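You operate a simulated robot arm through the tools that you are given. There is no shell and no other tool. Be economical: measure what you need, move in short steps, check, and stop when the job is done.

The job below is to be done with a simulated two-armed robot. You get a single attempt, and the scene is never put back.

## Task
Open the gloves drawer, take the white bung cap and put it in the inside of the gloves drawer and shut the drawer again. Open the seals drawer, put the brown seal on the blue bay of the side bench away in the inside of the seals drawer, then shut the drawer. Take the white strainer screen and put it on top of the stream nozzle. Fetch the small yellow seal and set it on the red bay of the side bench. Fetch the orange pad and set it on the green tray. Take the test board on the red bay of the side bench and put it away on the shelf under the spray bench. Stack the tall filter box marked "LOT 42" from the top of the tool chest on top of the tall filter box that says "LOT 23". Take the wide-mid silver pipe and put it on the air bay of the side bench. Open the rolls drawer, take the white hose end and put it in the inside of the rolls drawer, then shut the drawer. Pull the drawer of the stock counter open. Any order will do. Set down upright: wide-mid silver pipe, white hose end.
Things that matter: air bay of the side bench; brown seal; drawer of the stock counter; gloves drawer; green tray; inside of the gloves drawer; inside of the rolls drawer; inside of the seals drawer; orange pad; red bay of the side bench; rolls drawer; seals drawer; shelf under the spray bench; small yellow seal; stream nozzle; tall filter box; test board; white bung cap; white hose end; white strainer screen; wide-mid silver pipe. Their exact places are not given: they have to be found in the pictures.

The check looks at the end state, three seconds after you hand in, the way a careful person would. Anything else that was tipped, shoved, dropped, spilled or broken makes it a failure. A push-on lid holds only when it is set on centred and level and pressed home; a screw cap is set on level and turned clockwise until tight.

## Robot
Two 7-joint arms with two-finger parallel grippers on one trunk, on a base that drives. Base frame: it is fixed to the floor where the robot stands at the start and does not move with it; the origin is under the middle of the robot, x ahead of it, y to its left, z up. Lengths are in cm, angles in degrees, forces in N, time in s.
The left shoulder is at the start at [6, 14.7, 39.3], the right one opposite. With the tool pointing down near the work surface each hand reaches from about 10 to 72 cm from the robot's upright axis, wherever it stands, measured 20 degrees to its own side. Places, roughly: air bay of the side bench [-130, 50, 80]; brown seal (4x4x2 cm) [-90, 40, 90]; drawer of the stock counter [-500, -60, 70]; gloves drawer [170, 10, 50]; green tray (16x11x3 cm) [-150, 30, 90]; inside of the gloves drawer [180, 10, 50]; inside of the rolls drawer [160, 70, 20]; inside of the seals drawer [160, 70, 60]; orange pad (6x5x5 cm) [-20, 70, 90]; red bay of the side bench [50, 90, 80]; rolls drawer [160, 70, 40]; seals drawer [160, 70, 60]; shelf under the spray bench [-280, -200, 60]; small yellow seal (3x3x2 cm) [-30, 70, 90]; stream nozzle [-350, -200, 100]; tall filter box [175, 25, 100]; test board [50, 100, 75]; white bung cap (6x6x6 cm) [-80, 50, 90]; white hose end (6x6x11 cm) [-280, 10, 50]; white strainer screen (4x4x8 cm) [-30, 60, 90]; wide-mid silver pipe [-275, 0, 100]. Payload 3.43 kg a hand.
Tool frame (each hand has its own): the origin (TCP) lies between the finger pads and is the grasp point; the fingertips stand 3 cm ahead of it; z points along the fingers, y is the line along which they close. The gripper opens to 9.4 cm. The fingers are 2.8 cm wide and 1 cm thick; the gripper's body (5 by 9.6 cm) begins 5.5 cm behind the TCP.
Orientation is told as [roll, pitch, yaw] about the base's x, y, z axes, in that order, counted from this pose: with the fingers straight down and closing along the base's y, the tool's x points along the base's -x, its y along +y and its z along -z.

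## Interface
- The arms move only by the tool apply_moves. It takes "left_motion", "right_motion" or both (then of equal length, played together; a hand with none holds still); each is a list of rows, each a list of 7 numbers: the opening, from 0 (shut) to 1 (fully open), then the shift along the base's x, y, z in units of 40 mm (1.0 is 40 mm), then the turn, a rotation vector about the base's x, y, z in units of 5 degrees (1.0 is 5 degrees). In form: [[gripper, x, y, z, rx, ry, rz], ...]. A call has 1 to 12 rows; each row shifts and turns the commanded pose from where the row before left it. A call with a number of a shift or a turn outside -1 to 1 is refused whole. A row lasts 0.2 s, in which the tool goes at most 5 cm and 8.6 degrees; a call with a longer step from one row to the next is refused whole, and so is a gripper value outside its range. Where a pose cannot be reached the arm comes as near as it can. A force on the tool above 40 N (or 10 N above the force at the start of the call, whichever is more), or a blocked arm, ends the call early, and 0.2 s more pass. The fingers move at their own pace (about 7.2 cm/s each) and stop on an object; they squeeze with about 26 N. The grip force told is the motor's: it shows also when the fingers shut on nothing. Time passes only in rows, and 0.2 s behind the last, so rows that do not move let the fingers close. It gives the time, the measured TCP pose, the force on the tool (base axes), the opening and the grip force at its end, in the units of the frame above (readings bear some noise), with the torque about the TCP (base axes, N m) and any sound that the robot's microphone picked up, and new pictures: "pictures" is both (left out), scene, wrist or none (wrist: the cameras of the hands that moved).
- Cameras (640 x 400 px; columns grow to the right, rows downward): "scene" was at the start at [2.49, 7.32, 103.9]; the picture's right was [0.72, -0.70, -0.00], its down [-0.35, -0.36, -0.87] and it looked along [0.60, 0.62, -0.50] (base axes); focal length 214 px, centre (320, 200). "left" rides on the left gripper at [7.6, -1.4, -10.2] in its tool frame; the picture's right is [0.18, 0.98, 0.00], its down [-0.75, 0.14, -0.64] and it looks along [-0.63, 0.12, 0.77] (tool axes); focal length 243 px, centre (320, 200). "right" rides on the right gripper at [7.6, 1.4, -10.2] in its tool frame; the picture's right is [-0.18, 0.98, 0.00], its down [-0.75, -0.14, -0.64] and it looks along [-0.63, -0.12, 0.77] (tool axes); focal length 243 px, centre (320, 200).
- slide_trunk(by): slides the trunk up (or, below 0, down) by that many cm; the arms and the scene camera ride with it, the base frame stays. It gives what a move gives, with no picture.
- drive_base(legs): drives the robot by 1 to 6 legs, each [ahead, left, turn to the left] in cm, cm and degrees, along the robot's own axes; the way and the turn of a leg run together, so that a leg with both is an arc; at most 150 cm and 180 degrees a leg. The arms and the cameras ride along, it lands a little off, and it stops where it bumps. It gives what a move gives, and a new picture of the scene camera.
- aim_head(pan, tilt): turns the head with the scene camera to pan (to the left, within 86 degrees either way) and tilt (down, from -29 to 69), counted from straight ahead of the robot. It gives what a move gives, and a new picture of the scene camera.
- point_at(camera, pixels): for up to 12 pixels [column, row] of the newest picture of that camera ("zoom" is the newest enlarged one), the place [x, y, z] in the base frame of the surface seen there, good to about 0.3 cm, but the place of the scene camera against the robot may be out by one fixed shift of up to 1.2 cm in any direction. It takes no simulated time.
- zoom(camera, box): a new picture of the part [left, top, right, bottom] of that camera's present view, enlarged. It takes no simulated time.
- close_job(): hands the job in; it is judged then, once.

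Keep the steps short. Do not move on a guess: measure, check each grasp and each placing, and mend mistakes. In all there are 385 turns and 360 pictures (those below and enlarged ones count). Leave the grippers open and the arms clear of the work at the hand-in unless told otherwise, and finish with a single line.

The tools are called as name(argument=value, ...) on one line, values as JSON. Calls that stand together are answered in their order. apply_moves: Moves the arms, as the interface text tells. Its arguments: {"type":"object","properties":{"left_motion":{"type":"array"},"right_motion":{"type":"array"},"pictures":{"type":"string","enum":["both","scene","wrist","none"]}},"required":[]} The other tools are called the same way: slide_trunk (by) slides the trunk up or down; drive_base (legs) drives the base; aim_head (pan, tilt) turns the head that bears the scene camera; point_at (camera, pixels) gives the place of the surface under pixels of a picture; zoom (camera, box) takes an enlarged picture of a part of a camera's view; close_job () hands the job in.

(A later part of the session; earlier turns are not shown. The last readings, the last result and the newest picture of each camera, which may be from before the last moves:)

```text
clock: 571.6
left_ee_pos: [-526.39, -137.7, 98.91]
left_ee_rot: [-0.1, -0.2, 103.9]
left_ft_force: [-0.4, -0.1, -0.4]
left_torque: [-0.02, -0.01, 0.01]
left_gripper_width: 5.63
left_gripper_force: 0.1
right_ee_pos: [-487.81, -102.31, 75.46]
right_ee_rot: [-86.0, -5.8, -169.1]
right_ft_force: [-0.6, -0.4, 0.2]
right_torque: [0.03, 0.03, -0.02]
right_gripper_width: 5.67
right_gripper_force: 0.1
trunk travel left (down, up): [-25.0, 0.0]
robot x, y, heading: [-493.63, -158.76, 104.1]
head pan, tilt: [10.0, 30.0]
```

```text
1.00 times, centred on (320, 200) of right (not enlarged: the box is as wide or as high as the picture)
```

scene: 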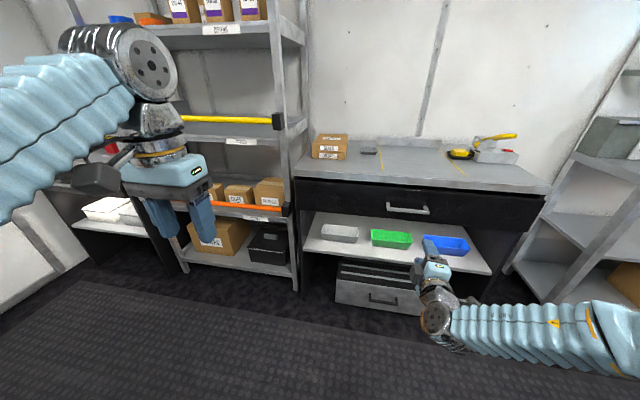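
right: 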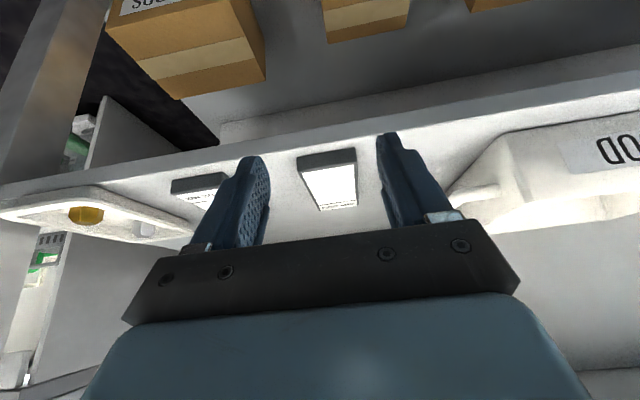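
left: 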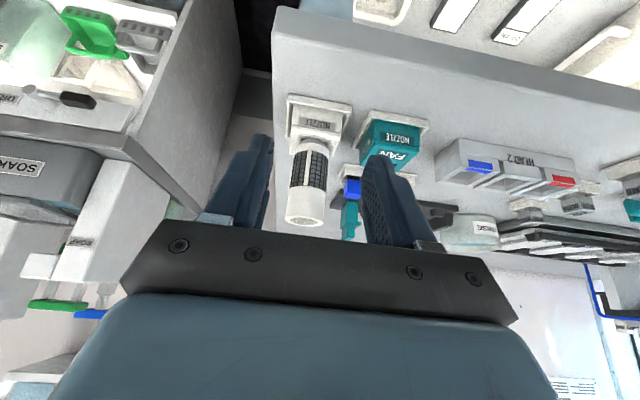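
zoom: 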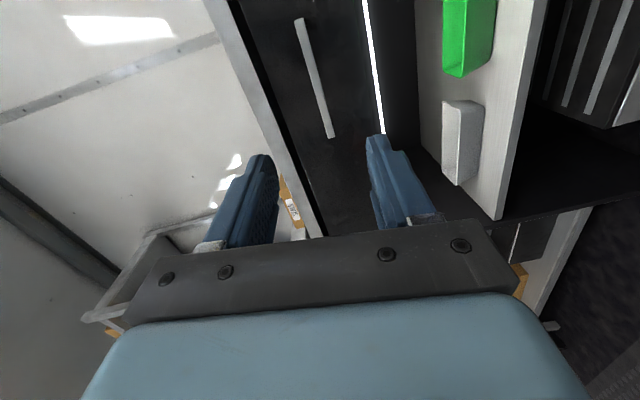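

point_at(camera="zoom", pixels=[[314, 75], [327, 120], [302, 35], [380, 100]])

apply_moves(right_motion=[[0.6, 0, 0, 0, 0.146, -0.58, 0], [0.6, 0, 0, 0, 0.146, -0.58, 0]], pictures="none")

drive_base(legs=[[19, 0, 0]])

zoom(camera="right", box=[0, 0, 640, 400])

```text
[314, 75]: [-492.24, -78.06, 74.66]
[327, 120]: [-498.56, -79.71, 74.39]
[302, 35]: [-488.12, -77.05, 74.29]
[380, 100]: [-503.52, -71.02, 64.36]
```

```text
clock: 572.2
left_ee_pos: [-526.36, -137.76, 98.84]
left_ee_rot: [0.1, -0.1, 103.9]
left_ft_force: [0.4, 0.5, 0.3]
left_torque: [-0.03, 0.01, -0.01]
left_gripper_width: 5.66
left_gripper_force: 0.1
right_ee_pos: [-487.84, -102.34, 75.48]
right_ee_rot: [-86.4, 0.2, -169.1]
right_ft_force: [-0.2, -0.1, -0.7]
right_torque: [-0.01, 0.02, 0.01]
right_gripper_width: 5.65
right_gripper_force: 0.0
trunk travel left (down, up): [-25.0, 0.0]
robot x, y, heading: [-493.62, -158.87, 104.1]
head pan, tilt: [10.0, 30.0]
```

```text
clock: 573.8
left_ee_pos: [-530.83, -119.62, 98.87]
left_ee_rot: [0.0, -0.1, 103.9]
left_ft_force: [0.0, 0.0, 0.1]
left_torque: [0.01, -0.01, 0.03]
left_gripper_width: 5.65
left_gripper_force: 0.1
right_ee_pos: [-492.46, -84.28, 75.49]
right_ee_rot: [-86.5, 0.2, -169.2]
right_ft_force: [-0.6, -0.2, -0.4]
right_torque: [-0.01, -0.04, -0.02]
right_gripper_width: 5.62
right_gripper_force: 0.0
trunk travel left (down, up): [-25.0, 0.0]
robot x, y, heading: [-498.1, -140.88, 104.2]
head pan, tilt: [10.0, 30.0]
```

scene: 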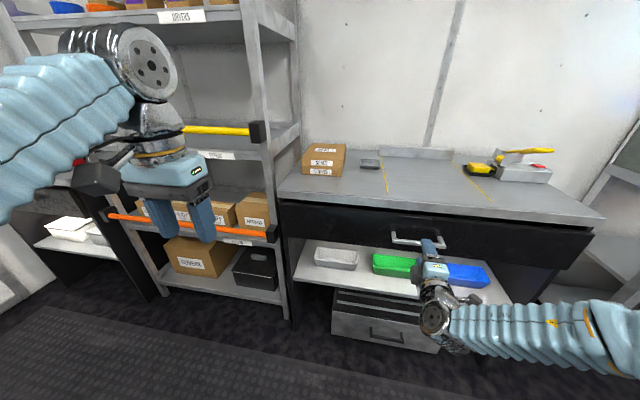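

```text
1.00 times, centred on (320, 200) of right (not enlarged: the box is as wide or as high as the picture)
```

zoom: 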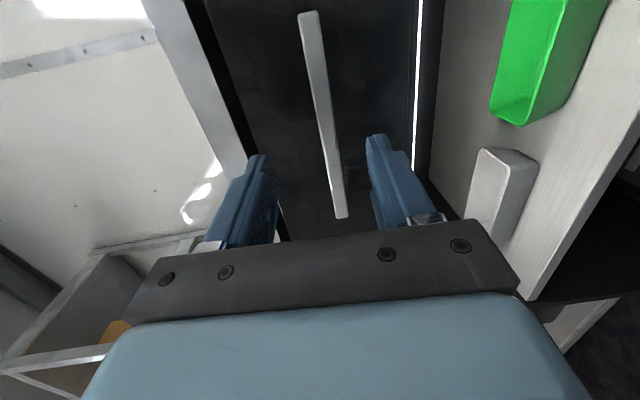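

Lower 1 cm, advance 6 cm and grip.

apply_moves(right_motion=[[0.6, 0, 0, -0.22, 0, 0, 0], [0.6, -0.18, 0.72, 0, 0, 0, 0], [0.6, -0.18, 0.72, 0, 0, 0, 0], [0, 0, 0, 0, 0, 0, 0], [0, 0, 0, 0, 0, 0, 0], [0, 0, 0, 0, 0, 0, 0]], pictures="wrist")

```text
clock: 575.2
left_ee_pos: [-531.01, -119.7, 98.94]
left_ee_rot: [0.0, -0.1, 103.9]
left_ft_force: [0.6, 0.7, -0.1]
left_torque: [-0.03, 0.01, 0.01]
left_gripper_width: 5.61
left_gripper_force: 0.0
right_ee_pos: [-493.92, -78.67, 74.48]
right_ee_rot: [-86.4, 0.3, -169.2]
right_ft_force: [-1.4, 0.0, -3.5]
right_torque: [0.01, -0.19, 0.36]
right_gripper_width: 1.66
right_gripper_force: 45.6
trunk travel left (down, up): [-25.0, 0.0]
robot x, y, heading: [-497.9, -141.37, 104.2]
head pan, tilt: [10.0, 30.0]
```

right: 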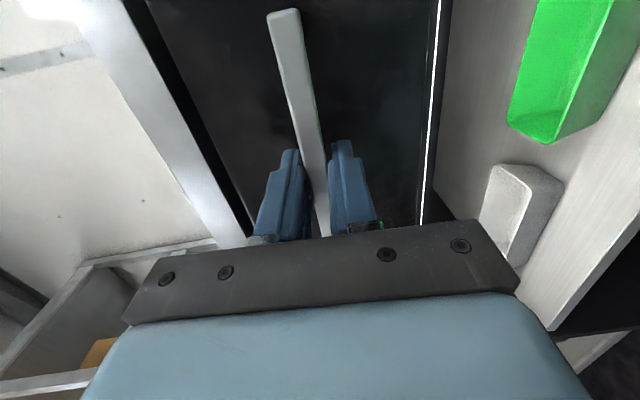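

Gripped. Pull by driving back 28 cm.

drive_base(legs=[[-28, 0, 0]])

```text
clock: 577.1
left_ee_pos: [-523.86, -147.44, 98.75]
left_ee_rot: [0.0, -0.1, 104.1]
left_ft_force: [0.5, 0.2, -0.2]
left_torque: [0.0, -0.02, 0.0]
left_gripper_width: 5.66
left_gripper_force: 0.1
right_ee_pos: [-487.02, -106.56, 74.53]
right_ee_rot: [-86.4, 0.2, -168.9]
right_ft_force: [-1.8, -1.1, -6.0]
right_torque: [0.0, -0.18, -0.42]
right_gripper_width: 1.65
right_gripper_force: 44.9
trunk travel left (down, up): [-25.0, 0.0]
robot x, y, heading: [-490.91, -168.43, 104.4]
head pan, tilt: [10.0, 30.0]
```

scene: 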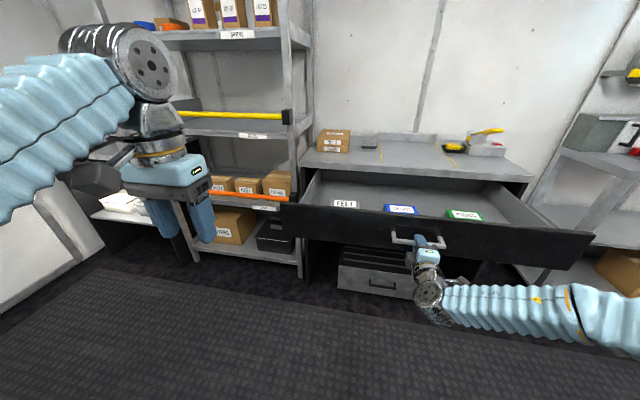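

Open 28 cm; pull on a little further to the stop.

drive_base(legs=[[-8, 0, 0]])

point_at(camera="scene", pixels=[[420, 245], [420, 195], [350, 195]])

```text
clock: 578.2
left_ee_pos: [-521.9, -155.55, 98.91]
left_ee_rot: [0.0, 0.0, 104.3]
left_ft_force: [0.4, -0.1, 0.9]
left_torque: [-0.03, 0.0, -0.02]
left_gripper_width: 5.66
left_gripper_force: 0.0
right_ee_pos: [-485.12, -114.57, 74.57]
right_ee_rot: [-86.4, 0.2, -168.8]
right_ft_force: [-2.0, -1.5, -1.4]
right_torque: [-0.01, -0.11, -0.21]
right_gripper_width: 1.64
right_gripper_force: 44.9
trunk travel left (down, up): [-25.0, 0.0]
robot x, y, heading: [-488.79, -176.39, 104.5]
head pan, tilt: [10.0, 30.0]
```

scene: 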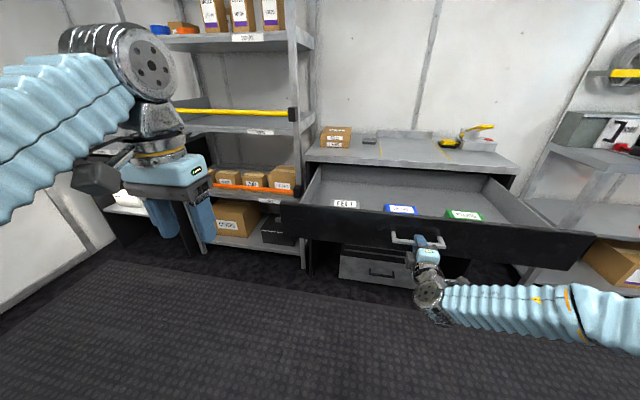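

```text
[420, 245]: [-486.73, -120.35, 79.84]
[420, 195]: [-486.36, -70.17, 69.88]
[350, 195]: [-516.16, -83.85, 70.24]
```

Drawer is ~36 cm open. Release and back away.

apply_moves(right_motion=[[0.7, 0, 0, 0, 0, 0, 0], [0.7, 0, 0, 0, 0, 0, 0], [0.7, 0.1, -0.45, 0, 0, 0, 0], [0.7, 0.15, -0.6, 0, 0, 0, 0]], pictures="none")

drive_base(legs=[[-12, 0, -1]])

```text
clock: 579.2
left_ee_pos: [-521.9, -155.5, 98.9]
left_ee_rot: [0.0, -0.1, 104.2]
left_ft_force: [0.2, 0.3, -0.8]
left_torque: [0.01, -0.01, -0.01]
left_gripper_width: 5.63
left_gripper_force: 0.0
right_ee_pos: [-484.15, -118.73, 74.27]
right_ee_rot: [-86.5, 0.3, -168.8]
right_ft_force: [-0.2, 0.0, 0.6]
right_torque: [0.04, -0.02, 0.01]
right_gripper_width: 6.59
right_gripper_force: 0.1
trunk travel left (down, up): [-25.0, 0.0]
robot x, y, heading: [-488.53, -176.68, 104.5]
head pan, tilt: [10.0, 30.0]
```

```text
clock: 580.5
left_ee_pos: [-518.49, -167.19, 98.85]
left_ee_rot: [0.0, -0.2, 103.4]
left_ft_force: [0.4, 0.6, 0.1]
left_torque: [0.02, 0.04, 0.03]
left_gripper_width: 5.62
left_gripper_force: 0.1
right_ee_pos: [-480.07, -130.86, 74.37]
right_ee_rot: [-86.4, 0.2, -169.7]
right_ft_force: [-0.3, -0.1, 0.1]
right_torque: [-0.01, 0.01, 0.03]
right_gripper_width: 6.56
right_gripper_force: 0.0
trunk travel left (down, up): [-25.0, 0.0]
robot x, y, heading: [-485.89, -188.76, 103.6]
head pan, tilt: [10.0, 30.0]
```

scene: 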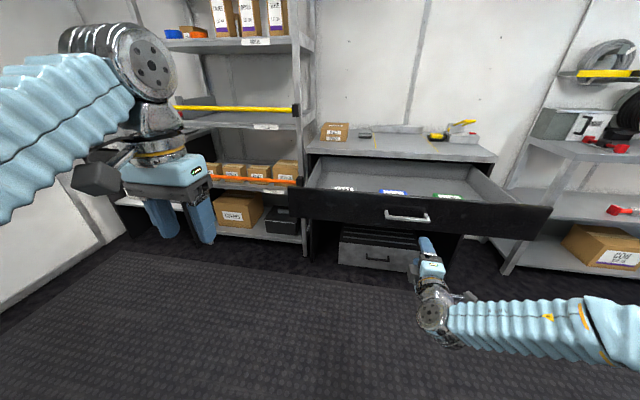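

Now go to the valve bench for the silver pipe; restore the right hand to vertical on the way.

drive_base(legs=[[0, -110, 0], [20, 0, 0], [0, -120, 0]])

apply_moves(right_motion=[[0.6, 0.06, -0.25, 0.35, -0.97, -0.235, 0], [0.6, 0.06, -0.25, 0.35, -0.97, -0.235, 0], [0.6, 0.06, -0.25, 0.35, -0.97, -0.235, 0], [0.6, 0.06, -0.25, 0.35, -0.97, -0.235, 0], [0.6, 0.06, -0.25, 0.35, -0.97, -0.235, 0], [0.6, 0.06, -0.25, 0.35, -0.97, -0.235, 0], [0.6, 0.06, -0.25, 0.35, -0.97, -0.235, 0], [0.6, 0.06, -0.25, 0.35, -0.97, -0.235, 0], [0.6, 0.06, -0.25, 0.35, -0.97, -0.235, 0]], left_motion=[[0.6, 0.5, 0.6, 0, 0, 0, 0], [0.6, 0.5, 0.6, 0, 0, 0, 0], [0.6, 0.5, 0.6, 0, 0, 0, 0], [0.6, 0.5, 0.6, 0, 0, 0, 0], [0.6, 0.5, 0.6, 0, 0, 0, 0], [0.6, 0, 0, 0, 0, 0, 0], [0.6, 0, 0, 0, 0, 0, 0], [0.6, 0, 0, 0, 0, 0, 0], [0.6, 0, 0, 0, 0, 0, 0]], pictures="none")

apply_moves(right_motion=[[0.6, 0.06, -0.25, 0.35, -0.97, -0.235, 0], [0.6, 0.06, -0.25, 0.35, -0.97, -0.235, 0], [0.6, 0.06, -0.25, 0.35, -0.97, -0.235, 0], [0.6, 0.06, -0.25, 0.35, -0.97, -0.235, 0], [0.6, 0.06, -0.25, 0.35, -0.97, -0.235, 0], [0.6, 0.06, -0.25, 0.35, -0.97, -0.235, 0], [0.6, 0.06, -0.25, 0.35, -0.97, -0.235, 0], [0.6, 0.06, -0.25, 0.35, -0.97, -0.235, 0]], pictures="none")

aim_head(pan=0, tilt=30)

```text
clock: 593.0
left_ee_pos: [-299.37, -94.52, 98.91]
left_ee_rot: [0.1, -0.1, 102.5]
left_ft_force: [0.1, -0.1, 0.0]
left_torque: [0.04, -0.02, -0.02]
left_gripper_width: 5.62
left_gripper_force: 0.1
right_ee_pos: [-260.66, -58.71, 74.38]
right_ee_rot: [-86.4, 0.2, -170.3]
right_ft_force: [0.3, 0.1, -0.8]
right_torque: [-0.02, 0.01, -0.02]
right_gripper_width: 6.59
right_gripper_force: 0.1
trunk travel left (down, up): [-25.0, 0.0]
robot x, y, heading: [-266.8, -116.78, 102.9]
head pan, tilt: [10.0, 30.0]
```

scene: 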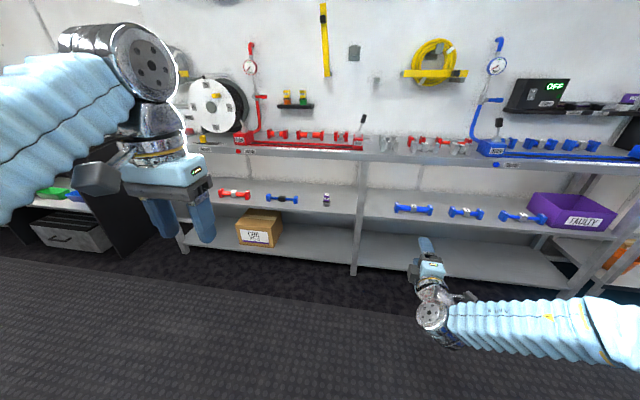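

```text
clock: 595.0
left_ee_pos: [-289.85, -83.25, 99.23]
left_ee_rot: [0.1, -0.1, 102.5]
left_ft_force: [-1.0, 0.2, 0.4]
left_torque: [-0.01, 0.02, -0.04]
left_gripper_width: 5.61
left_gripper_force: 0.1
left hand out of reach, approached as far as the arm can: row 3
right_ee_pos: [-258.41, -67.65, 86.96]
right_ee_rot: [-41.5, 2.8, -169.0]
right_ft_force: [0.3, -0.1, -0.1]
right_torque: [-0.01, 0.02, 0.0]
right_gripper_width: 5.66
right_gripper_force: 0.0
trunk travel left (down, up): [-25.0, 0.0]
robot x, y, heading: [-267.25, -116.21, 102.9]
head pan, tilt: [10.0, 30.0]
```

```text
clock: 596.8
left_ee_pos: [-289.76, -83.32, 99.13]
left_ee_rot: [-0.1, -0.1, 102.7]
left_ft_force: [-0.8, 0.3, -1.5]
left_torque: [0.02, -0.02, -0.03]
left_gripper_width: 5.64
left_gripper_force: 0.1
right_ee_pos: [-256.64, -75.8, 98.1]
right_ee_rot: [-1.6, 3.9, -166.7]
right_ft_force: [0.4, -0.4, 0.4]
right_torque: [0.01, 0.04, 0.0]
right_gripper_width: 5.68
right_gripper_force: 0.1
trunk travel left (down, up): [-25.0, 0.0]
robot x, y, heading: [-266.92, -116.95, 102.7]
head pan, tilt: [10.0, 30.0]
```

```text
clock: 597.5
left_ee_pos: [-289.91, -83.32, 99.15]
left_ee_rot: [0.0, -0.1, 102.6]
left_ft_force: [0.5, -0.8, -0.5]
left_torque: [0.0, 0.01, 0.02]
left_gripper_width: 5.63
left_gripper_force: 0.0
right_ee_pos: [-256.82, -75.74, 98.05]
right_ee_rot: [-1.6, 4.0, -166.7]
right_ft_force: [0.1, 0.0, 0.3]
right_torque: [-0.03, 0.0, 0.0]
right_gripper_width: 5.63
right_gripper_force: 0.0
trunk travel left (down, up): [-25.0, 0.0]
robot x, y, heading: [-267.05, -116.77, 102.8]
head pan, tilt: [0.0, 30.0]
```

scene: 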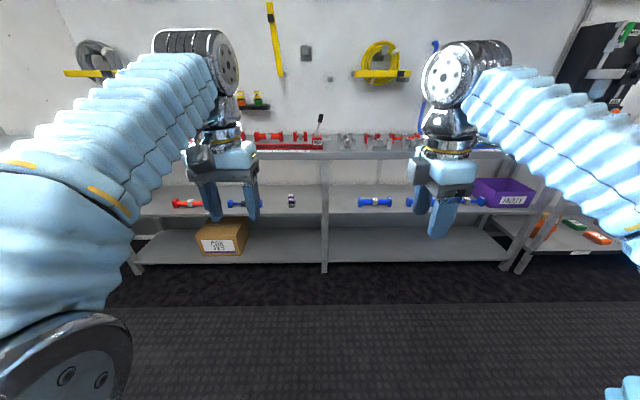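

drive_base(legs=[[40, 0, 0.5]])

zoom(camera="scene", box=[230, 90, 480, 210])

```text
clock: 600.0
left_ee_pos: [-299.45, -43.68, 99.22]
left_ee_rot: [0.0, -0.1, 103.1]
left_ft_force: [0.0, -0.6, -0.3]
left_torque: [0.03, 0.0, -0.01]
left_gripper_width: 5.63
left_gripper_force: 0.1
right_ee_pos: [-266.34, -36.08, 98.13]
right_ee_rot: [-1.6, 3.9, -166.3]
right_ft_force: [0.0, 0.3, 0.3]
right_torque: [-0.01, -0.04, -0.01]
right_gripper_width: 5.64
right_gripper_force: 0.1
trunk travel left (down, up): [-25.0, 0.0]
robot x, y, heading: [-276.45, -76.69, 103.3]
head pan, tilt: [0.0, 30.0]
```

scene: 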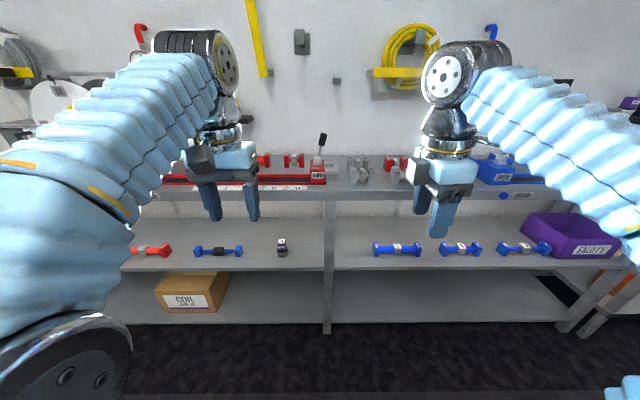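

```text
2.56 times, centred on (355, 150) of scene
```

zoom: 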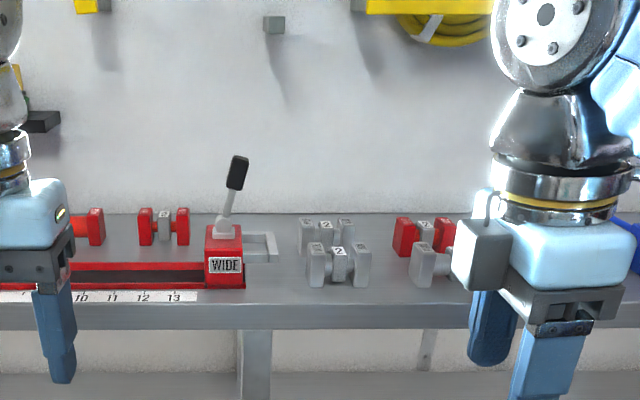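

drive_base(legs=[[20, -5, 0]])

aim_head(pan=-5, tilt=40)

zoom(camera="scene", box=[270, 90, 430, 200])

```text
clock: 601.6
left_ee_pos: [-298.95, -22.78, 99.24]
left_ee_rot: [-0.1, -0.1, 102.7]
left_ft_force: [0.9, -1.1, 0.3]
left_torque: [0.02, 0.03, 0.02]
left_gripper_width: 5.64
left_gripper_force: 0.1
right_ee_pos: [-265.63, -15.25, 98.11]
right_ee_rot: [-1.6, 3.9, -166.5]
right_ft_force: [-0.1, 0.1, 0.3]
right_torque: [0.04, -0.03, 0.03]
right_gripper_width: 5.61
right_gripper_force: 0.1
trunk travel left (down, up): [-25.0, 0.0]
robot x, y, heading: [-276.08, -55.87, 103.2]
head pan, tilt: [0.0, 30.0]
```

scene: 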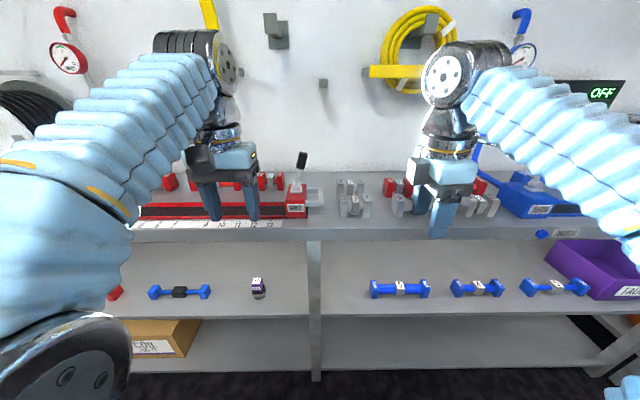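

```text
clock: 602.4
left_ee_pos: [-299.08, -22.78, 99.2]
left_ee_rot: [0.1, -0.1, 102.8]
left_ft_force: [-0.7, -0.3, -0.2]
left_torque: [0.02, 0.02, 0.01]
left_gripper_width: 5.68
left_gripper_force: 0.1
right_ee_pos: [-265.8, -15.22, 98.14]
right_ee_rot: [-1.5, 4.0, -166.6]
right_ft_force: [0.3, 0.0, 0.4]
right_torque: [-0.01, -0.01, -0.01]
right_gripper_width: 5.61
right_gripper_force: 0.0
trunk travel left (down, up): [-25.0, 0.0]
robot x, y, heading: [-276.06, -56.22, 103.1]
head pan, tilt: [-5.0, 40.0]
```

scene: 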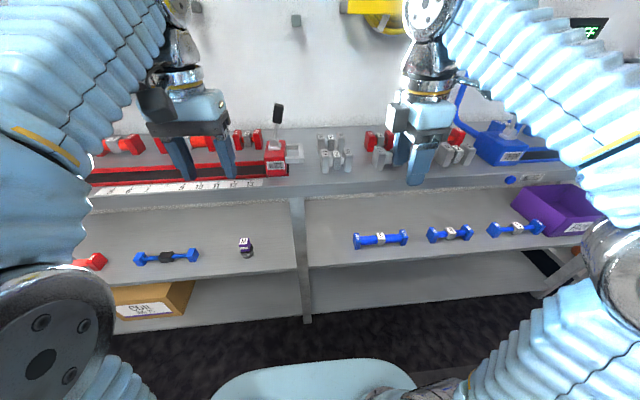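

```text
3.64 times, centred on (350, 145) of scene
```

zoom: 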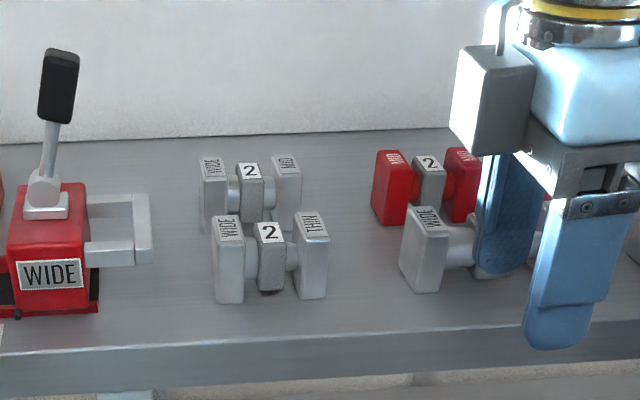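

zoom(camera="scene", box=[316, 125, 356, 155])

zoom(camera="scene", box=[360, 125, 490, 180])

```text
13.33 times, centred on (336, 140) of scene
```

zoom: 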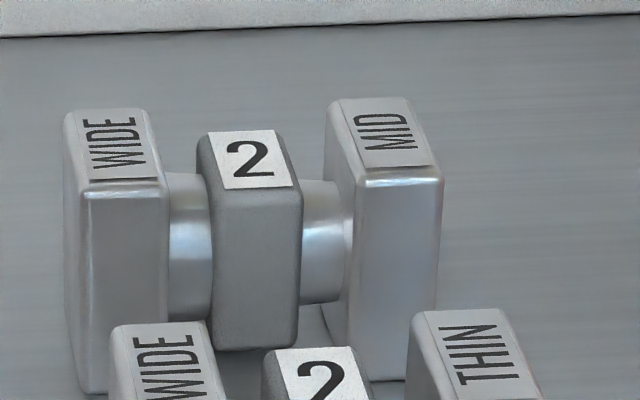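

```text
4.92 times, centred on (425, 152) of scene
```

zoom: 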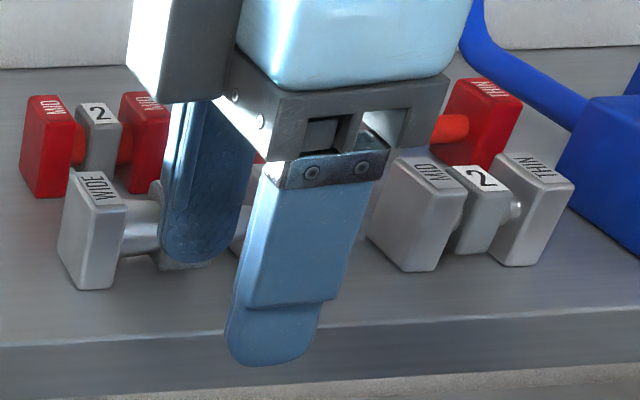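

The rear-left silver piece reads WIDE-2-MID. Check the third one by moving the right hand aside.

apply_moves(right_motion=[[0.6, 0.9, 0, 0, 0, 0, 0], [0.6, 0.9, -0.2, 0, 0, 0, 0], [0.6, 0.9, -0.2, 0, 0, 0, 0], [0.6, 0.9, -0.2, 0, 0, 0, 0]], pictures="scene")

zoom(camera="scene", box=[310, 115, 490, 200])

point_at(camera="scene", pixels=[[332, 138], [322, 135], [342, 133], [337, 150], [385, 158], [420, 155]])

```text
clock: 603.4
left_ee_pos: [-299.1, -22.73, 99.15]
left_ee_rot: [0.0, -0.2, 102.8]
left_ft_force: [-0.4, 0.4, 0.8]
left_torque: [0.0, -0.04, 0.02]
left_gripper_width: 5.67
left_gripper_force: 0.1
right_ee_pos: [-251.59, -17.6, 98.06]
right_ee_rot: [-1.7, 3.8, -166.4]
right_ft_force: [0.2, 0.6, 0.5]
right_torque: [0.02, -0.03, -0.02]
right_gripper_width: 5.64
right_gripper_force: 0.0
trunk travel left (down, up): [-25.0, 0.0]
robot x, y, heading: [-276.37, -55.85, 102.8]
head pan, tilt: [-5.0, 40.0]
```

scene: 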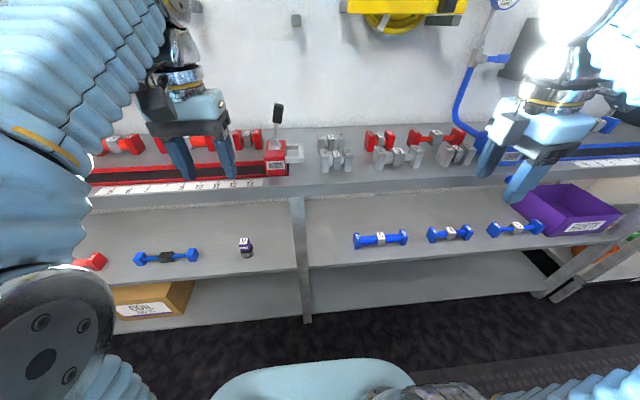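

```text
3.56 times, centred on (400, 158) of scene
```

zoom: 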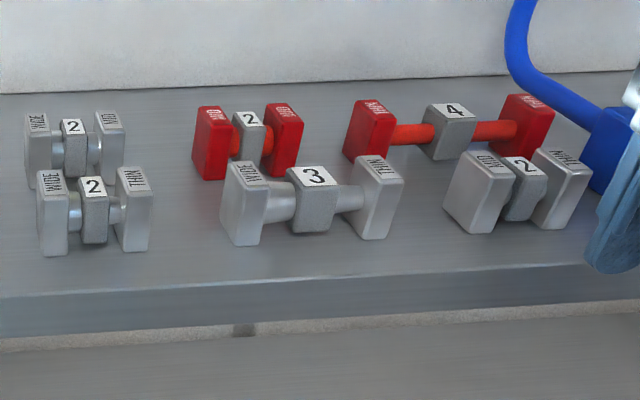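

```text
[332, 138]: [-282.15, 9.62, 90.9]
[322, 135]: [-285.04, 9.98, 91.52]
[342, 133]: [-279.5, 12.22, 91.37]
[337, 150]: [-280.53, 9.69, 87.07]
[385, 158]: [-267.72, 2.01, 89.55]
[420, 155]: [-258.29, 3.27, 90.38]
```

The target is the rear-left piece (WIDE-2-MID) at ≈(-281,10). Reposition: right hand back, base right 25 and ahead 15.

apply_moves(right_motion=[[0.6, 0.2, -0.8, 0, 0, 0, 0], [0.6, 0.2, -0.8, 0, 0, 0, 0], [0.6, 0.2, -0.8, 0, 0, 0, 0], [0.6, 0.2, -0.8, 0, 0, 0, 0]], pictures="none")

drive_base(legs=[[0, -24, 0.4], [15, 0, 0]])

apply_moves(left_motion=[[1, 0, 0, 0.1, 0.972, 0.235, 0], [1, 0, 0, 0, 0.972, 0.235, 0], [1, 0, 0, 0, 0.972, 0.235, 0], [1, 0, 0, 0, 0.972, 0.235, 0], [1, 0, 0, 0, 0, 0, 0]])

```text
clock: 604.4
left_ee_pos: [-299.08, -22.82, 99.09]
left_ee_rot: [0.0, -0.2, 102.8]
left_ft_force: [-0.3, 1.2, -0.2]
left_torque: [-0.03, 0.01, 0.0]
left_gripper_width: 5.67
left_gripper_force: 0.0
right_ee_pos: [-248.24, -30.44, 98.21]
right_ee_rot: [-1.6, 3.9, -166.6]
right_ft_force: [-0.5, 0.5, 0.9]
right_torque: [0.0, 0.02, -0.01]
right_gripper_width: 5.64
right_gripper_force: 0.0
trunk travel left (down, up): [-25.0, 0.0]
robot x, y, heading: [-276.17, -55.76, 103.2]
head pan, tilt: [-5.0, 40.0]
```

```text
clock: 607.1
left_ee_pos: [-279.69, -2.78, 99.07]
left_ee_rot: [0.0, -0.1, 103.5]
left_ft_force: [-0.1, 0.0, 0.0]
left_torque: [0.03, 0.01, -0.01]
left_gripper_width: 5.64
left_gripper_force: 0.1
right_ee_pos: [-228.88, -9.56, 98.26]
right_ee_rot: [-1.6, 3.9, -165.7]
right_ft_force: [0.6, -0.8, -0.3]
right_torque: [-0.03, 0.0, 0.0]
right_gripper_width: 5.61
right_gripper_force: 0.1
trunk travel left (down, up): [-25.0, 0.0]
robot x, y, heading: [-256.2, -35.61, 103.6]
head pan, tilt: [-5.0, 40.0]
```

scene: 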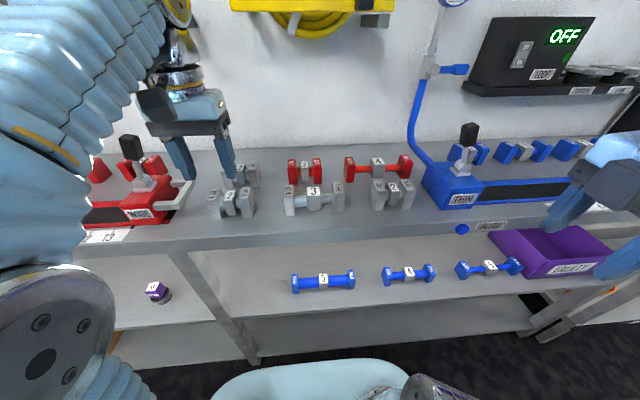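

```text
clock: 608.3
left_ee_pos: [-279.68, -2.76, 99.41]
left_ee_rot: [0.0, -20.2, 103.4]
left_ft_force: [1.3, -0.3, 0.2]
left_torque: [0.0, 0.01, 0.01]
left_gripper_width: 9.39
left_gripper_force: 0.1
right_ee_pos: [-228.88, -9.62, 98.27]
right_ee_rot: [-1.6, 3.9, -165.8]
right_ft_force: [0.1, -0.3, -0.3]
right_torque: [-0.02, 0.0, -0.01]
right_gripper_width: 5.65
right_gripper_force: 0.2
trunk travel left (down, up): [-25.0, 0.0]
robot x, y, heading: [-256.29, -35.66, 103.9]
head pan, tilt: [-5.0, 40.0]
```

scene: 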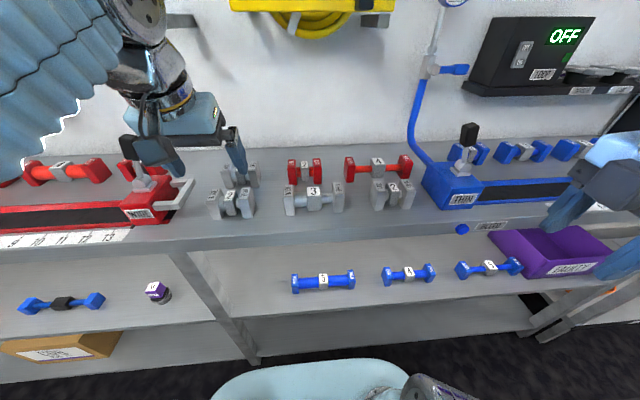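
left: 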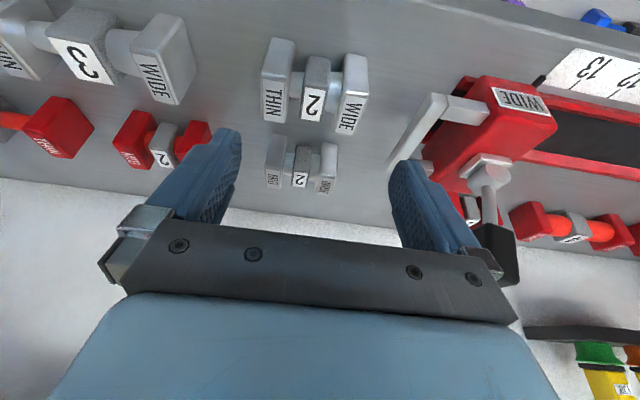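

zoom(camera="left", box=[240, 20, 400, 220])

point_at(camera="zoom", pixels=[[265, 310], [320, 320], [368, 325], [255, 260], [385, 270], [245, 300], [385, 320], [320, 170], [300, 220], [440, 300]])

```text
2.00 times, centred on (320, 120) of left
```

zoom: 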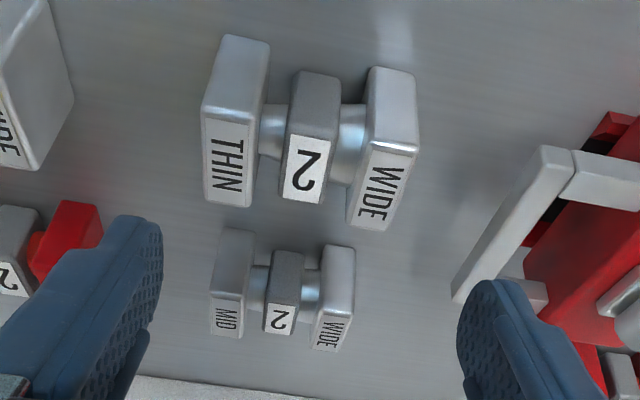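

```text
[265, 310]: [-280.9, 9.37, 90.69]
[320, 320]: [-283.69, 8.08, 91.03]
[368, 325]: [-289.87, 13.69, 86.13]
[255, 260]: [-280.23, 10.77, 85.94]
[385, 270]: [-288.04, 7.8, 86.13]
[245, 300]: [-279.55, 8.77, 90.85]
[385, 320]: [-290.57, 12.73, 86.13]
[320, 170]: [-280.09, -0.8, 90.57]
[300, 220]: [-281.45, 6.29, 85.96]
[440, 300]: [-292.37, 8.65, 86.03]
```

point_at(camera="zoom", pixels=[[226, 320], [214, 318], [280, 318], [333, 336], [350, 320], [226, 260], [340, 270], [214, 280], [353, 280], [226, 335], [330, 348]])

```text
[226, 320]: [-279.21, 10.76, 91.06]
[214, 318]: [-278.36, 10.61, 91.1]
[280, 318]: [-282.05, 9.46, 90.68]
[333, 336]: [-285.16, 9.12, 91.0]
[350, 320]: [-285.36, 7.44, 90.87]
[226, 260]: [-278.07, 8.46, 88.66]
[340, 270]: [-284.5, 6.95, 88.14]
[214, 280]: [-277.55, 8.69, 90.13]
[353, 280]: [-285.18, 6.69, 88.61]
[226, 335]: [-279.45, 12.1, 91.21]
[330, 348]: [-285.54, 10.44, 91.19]
```

Piece centre (-281.95,9.65), length 7.9 cm, bench z 86. Move above it with full opening.

apply_moves(left_motion=[[1, -0.14, 0.78, -0.2, 0, 0, 0], [1, -0.14, 0.78, -0.3, 0, 0, 0], [1, -0.14, 0.78, -0.3, 0, 0, 0.15], [1, -0.14, 0.78, -0.4, 0, 0, 0.15], [1, 0, 0, 0, 0, 0, 0]], pictures="wrist")

```text
clock: 609.5
left_ee_pos: [-281.95, 9.89, 94.23]
left_ee_rot: [0.1, -20.1, 104.9]
left_ft_force: [0.3, -0.3, 0.8]
left_torque: [0.02, -0.02, 0.02]
left_gripper_width: 9.39
left_gripper_force: 0.0
right_ee_pos: [-228.93, -9.5, 98.18]
right_ee_rot: [-1.6, 4.0, -165.7]
right_ft_force: [-0.1, 0.1, 0.3]
right_torque: [-0.01, 0.01, 0.02]
right_gripper_width: 5.64
right_gripper_force: 0.1
trunk travel left (down, up): [-25.0, 0.0]
robot x, y, heading: [-256.33, -35.67, 104.0]
head pan, tilt: [-5.0, 40.0]
```

left: 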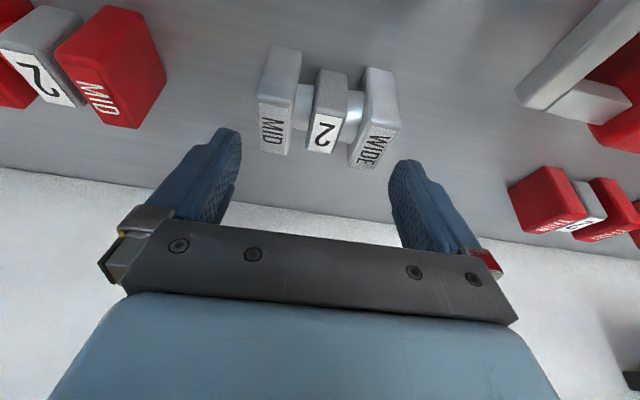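

Centred. Descend 4.4 cm and close.

apply_moves(left_motion=[[1, 0, -0.05, -0.4, 0, 0, 0], [1, 0, 0, -0.4, 0, 0, 0], [1, 0, 0, -0.3, 0, 0, 0], [1, 0, 0, 0, 0, 0, 0]], pictures="wrist")

```text
clock: 610.5
left_ee_pos: [-282.06, 9.5, 90.05]
left_ee_rot: [0.0, -20.1, 104.9]
left_ft_force: [-0.1, 0.6, 0.1]
left_torque: [0.02, 0.0, -0.02]
left_gripper_width: 9.39
left_gripper_force: 0.1
right_ee_pos: [-228.95, -9.7, 98.2]
right_ee_rot: [-1.6, 3.9, -165.6]
right_ft_force: [-0.1, 0.0, 0.2]
right_torque: [-0.02, -0.02, 0.02]
right_gripper_width: 5.61
right_gripper_force: 0.0
trunk travel left (down, up): [-25.0, 0.0]
robot x, y, heading: [-256.47, -35.74, 103.8]
head pan, tilt: [-5.0, 40.0]
```

left: 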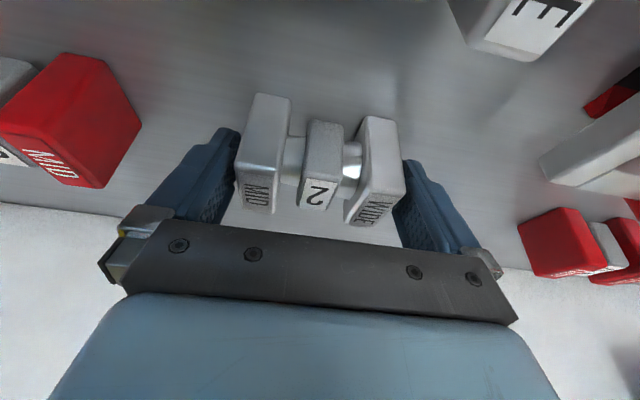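

Piece sits between the fingers. Close and lift.

apply_moves(left_motion=[[0, 0, 0, 0, 0, 0, 0], [0, 0, 0, 0, 0, 0, 0], [0, 0, 0, 0, 0, 0, 0], [0, 0, 0, 0.4, 0, 0, 0], [0, 0, 0, 0.5, 0, 0, 0], [0, 0.05, -0.3, 0.6, 0, 0, 0], [0, 0.1, -0.6, 0.5, 0, 0, 0], [0, 0.1, -0.6, 0.2, 0, 0, 0]])

```text
clock: 612.3
left_ee_pos: [-280.97, 3.21, 99.2]
left_ee_rot: [0.0, -20.1, 105.0]
left_ft_force: [0.7, 0.6, -1.5]
left_torque: [-0.01, 0.02, 0.0]
left_gripper_width: 8.44
left_gripper_force: 26.7
right_ee_pos: [-228.94, -9.69, 98.14]
right_ee_rot: [-1.6, 4.0, -165.7]
right_ft_force: [-0.5, -0.1, -0.2]
right_torque: [0.0, 0.03, -0.02]
right_gripper_width: 5.63
right_gripper_force: 0.0
trunk travel left (down, up): [-25.0, 0.0]
robot x, y, heading: [-256.27, -35.75, 103.6]
head pan, tilt: [-5.0, 40.0]
```

scene: 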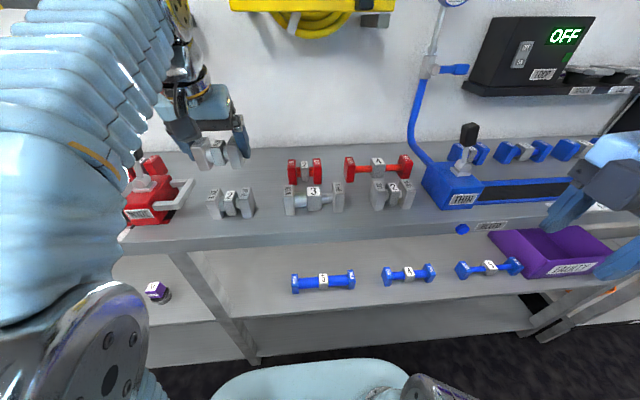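
left: 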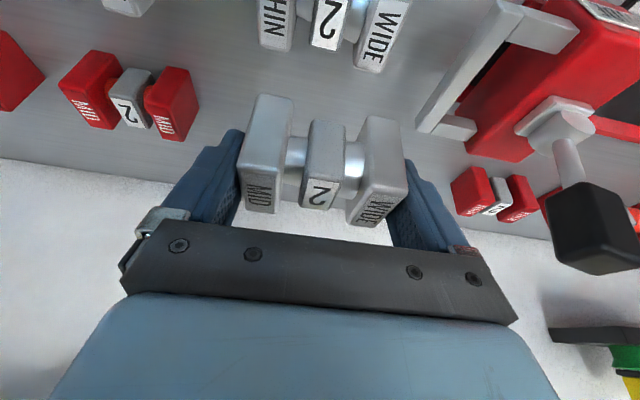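

Pipe held level. Drive to the air bay: back 42, right 147, ahead 25.

drive_base(legs=[[-42, 0, 0], [0, -147, 0], [22, 0, 0]])

aim_head(pan=15, tilt=40)

zoom(camera="left", box=[0, 0, 640, 400])

```text
clock: 623.0
left_ee_pos: [-138.77, 20.34, 99.2]
left_ee_rot: [0.0, -20.1, 107.6]
left_ft_force: [0.8, 0.2, -0.7]
left_torque: [-0.01, -0.02, -0.04]
left_gripper_width: 8.43
left_gripper_force: 26.3
right_ee_pos: [-86.0, 9.8, 98.24]
right_ee_rot: [-1.6, 4.0, -163.1]
right_ft_force: [-0.1, 0.0, 0.2]
right_torque: [0.01, 0.03, -0.01]
right_gripper_width: 5.62
right_gripper_force: 0.0
trunk travel left (down, up): [-25.0, 0.0]
robot x, y, heading: [-112.36, -17.68, 106.4]
head pan, tilt: [-5.0, 40.0]
```

scene: 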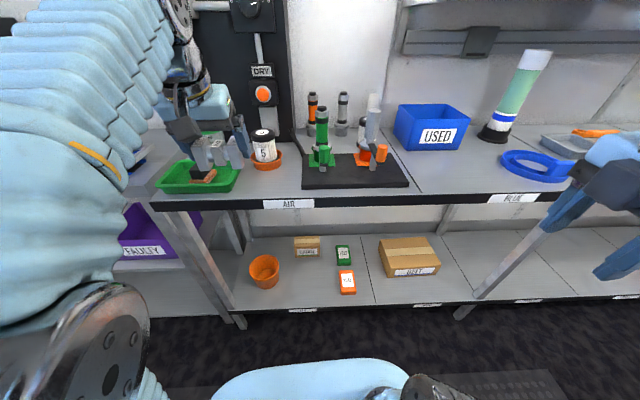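

```text
clock: 623.8
left_ee_pos: [-138.86, 20.35, 99.09]
left_ee_rot: [0.0, -20.1, 107.7]
left_ft_force: [0.1, 0.1, -1.2]
left_torque: [0.04, -0.03, -0.02]
left_gripper_width: 8.43
left_gripper_force: 26.0
right_ee_pos: [-86.02, 9.94, 98.19]
right_ee_rot: [-1.6, 3.9, -163.1]
right_ft_force: [0.2, -0.2, 0.0]
right_torque: [-0.01, 0.02, 0.0]
right_gripper_width: 5.64
right_gripper_force: 0.1
trunk travel left (down, up): [-25.0, 0.0]
robot x, y, heading: [-112.19, -17.63, 106.2]
head pan, tilt: [15.0, 40.0]
```

scene: 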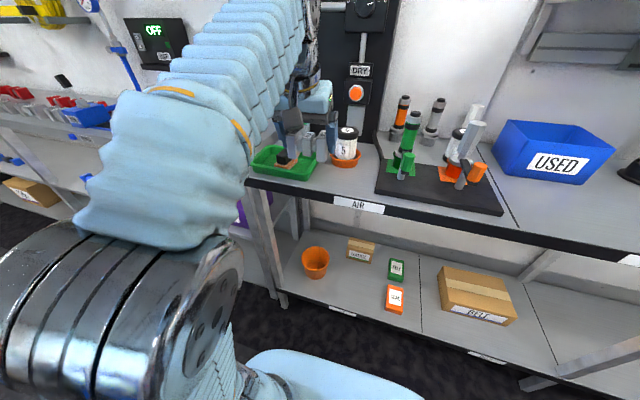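

```text
1.00 times, centred on (320, 200) of left (not enlarged: the box is as wide or as high as the picture)
```

zoom: 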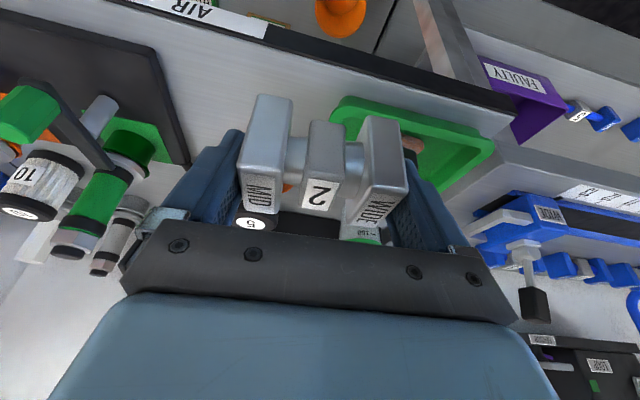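

point_at(camera="zoom", pixels=[[190, 150], [160, 60], [210, 100], [230, 60], [300, 80], [335, 105], [345, 97], [230, 110], [215, 120]])

```text
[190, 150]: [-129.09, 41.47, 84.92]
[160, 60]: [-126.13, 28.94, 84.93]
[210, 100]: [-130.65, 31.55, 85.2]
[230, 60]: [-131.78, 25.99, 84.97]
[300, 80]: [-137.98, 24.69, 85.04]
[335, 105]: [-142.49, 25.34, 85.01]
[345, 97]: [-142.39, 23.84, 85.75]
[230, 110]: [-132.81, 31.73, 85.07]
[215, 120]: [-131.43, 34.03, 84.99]
```

Free spot centre (-134.2,27.3). Move over and lower.

apply_moves(left_motion=[[0, 0.55, 0.6, 0, 0, 0, -0.4], [0, 0.6, 0.55, 0, 0, 0, -0.4], [0, 0, 0.58, -0.4, 0, 0, 0], [0, 0, 0, -0.6, 0, 0, 0], [0, 0, 0, -0.6, 0, 0, 0], [0, 0, 0, -0.5, 0, 0, 0], [0, 0, 0, 0, 0, 0, 0]])

```text
clock: 625.4
left_ee_pos: [-134.34, 27.22, 90.89]
left_ee_rot: [0.1, -20.1, 103.7]
left_ft_force: [0.1, -0.2, -1.9]
left_torque: [0.04, 0.0, 0.03]
left_gripper_width: 8.39
left_gripper_force: 26.3
right_ee_pos: [-86.0, 10.0, 98.12]
right_ee_rot: [-1.7, 3.9, -163.1]
right_ft_force: [-0.1, -0.6, 0.3]
right_torque: [0.01, 0.01, 0.02]
right_gripper_width: 5.63
right_gripper_force: 0.1
trunk travel left (down, up): [-25.0, 0.0]
robot x, y, heading: [-111.84, -17.23, 106.7]
head pan, tilt: [15.0, 40.0]
```

scene: 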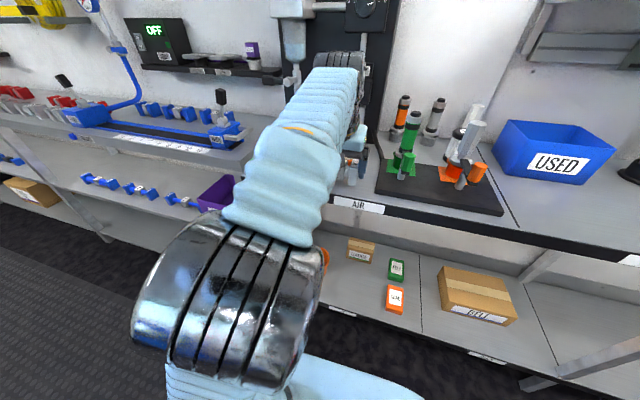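
left: 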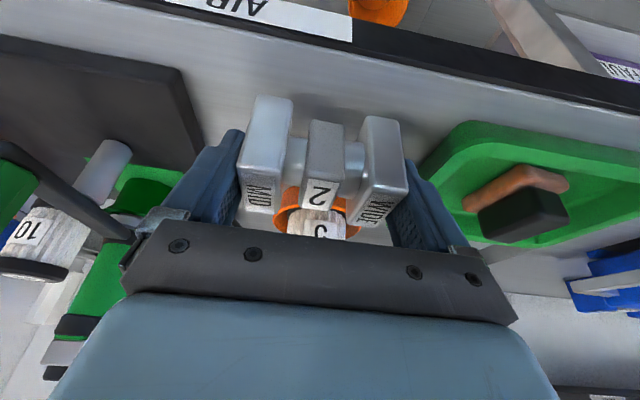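

apply_moves(left_motion=[[0, 0, 0, -0.3, 0, 0, 0], [0, 0, 0, -0.12, 0, 0, 0], [0, 0, 0, -0.06, 0, 0, 0], [0, 0, 0, 0, 0, 0, 0]], pictures="none")

```text
clock: 626.4
left_ee_pos: [-134.23, 27.22, 88.95]
left_ee_rot: [0.1, -20.5, 103.7]
left_ft_force: [-3.7, 0.5, 21.6]
left_torque: [-0.24, -0.03, -0.19]
left_gripper_width: 8.41
left_gripper_force: 25.9
right_ee_pos: [-85.97, 9.84, 98.15]
right_ee_rot: [-1.6, 3.9, -163.1]
right_ft_force: [0.2, 0.3, 0.1]
right_torque: [0.01, -0.03, -0.01]
right_gripper_width: 5.65
right_gripper_force: 0.1
trunk travel left (down, up): [-25.0, 0.0]
robot x, y, heading: [-112.31, -17.41, 106.6]
head pan, tilt: [15.0, 40.0]
```

Touching the bench. Ease up slightly, open fully and rise.

apply_moves(left_motion=[[0, 0, 0, 0.03, 0, 0, 0], [1, 0, 0, 0, 0, 0, 0], [1, 0, 0, 0, 0, 0, 0], [1, 0, 0, 0.4, 0, 0, 0], [1, 0, -0.1, 0.6, 0, 0, 0], [1, 0.1, -0.6, 0.6, 0, 0, 0], [1, 0.1, -0.7, 0.2, 0, 0, 0]])

```text
clock: 628.0
left_ee_pos: [-133.42, 21.36, 96.33]
left_ee_rot: [0.1, -20.0, 103.7]
left_ft_force: [0.0, 0.0, -0.9]
left_torque: [0.02, 0.01, 0.0]
left_gripper_width: 9.39
left_gripper_force: 0.1
right_ee_pos: [-85.9, 9.85, 98.16]
right_ee_rot: [-1.5, 3.9, -163.1]
right_ft_force: [0.2, -0.1, 0.8]
right_torque: [0.0, -0.03, 0.02]
right_gripper_width: 5.65
right_gripper_force: 0.1
trunk travel left (down, up): [-25.0, 0.0]
robot x, y, heading: [-112.27, -17.55, 106.4]
head pan, tilt: [15.0, 40.0]
```

scene: 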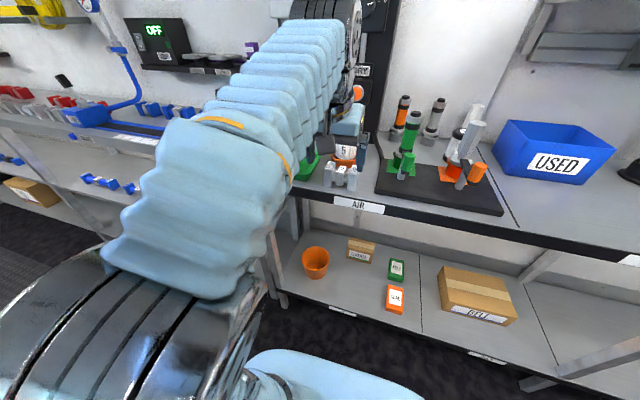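
left: 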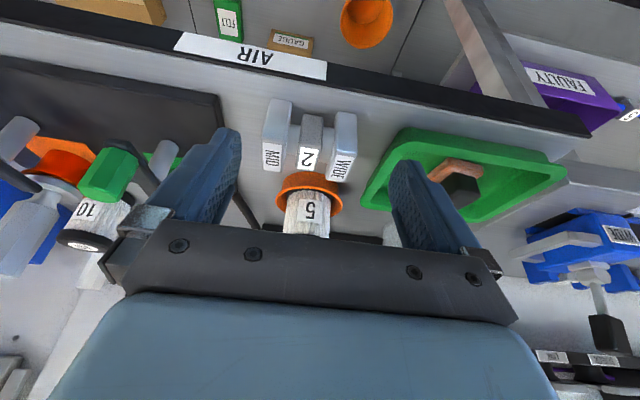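

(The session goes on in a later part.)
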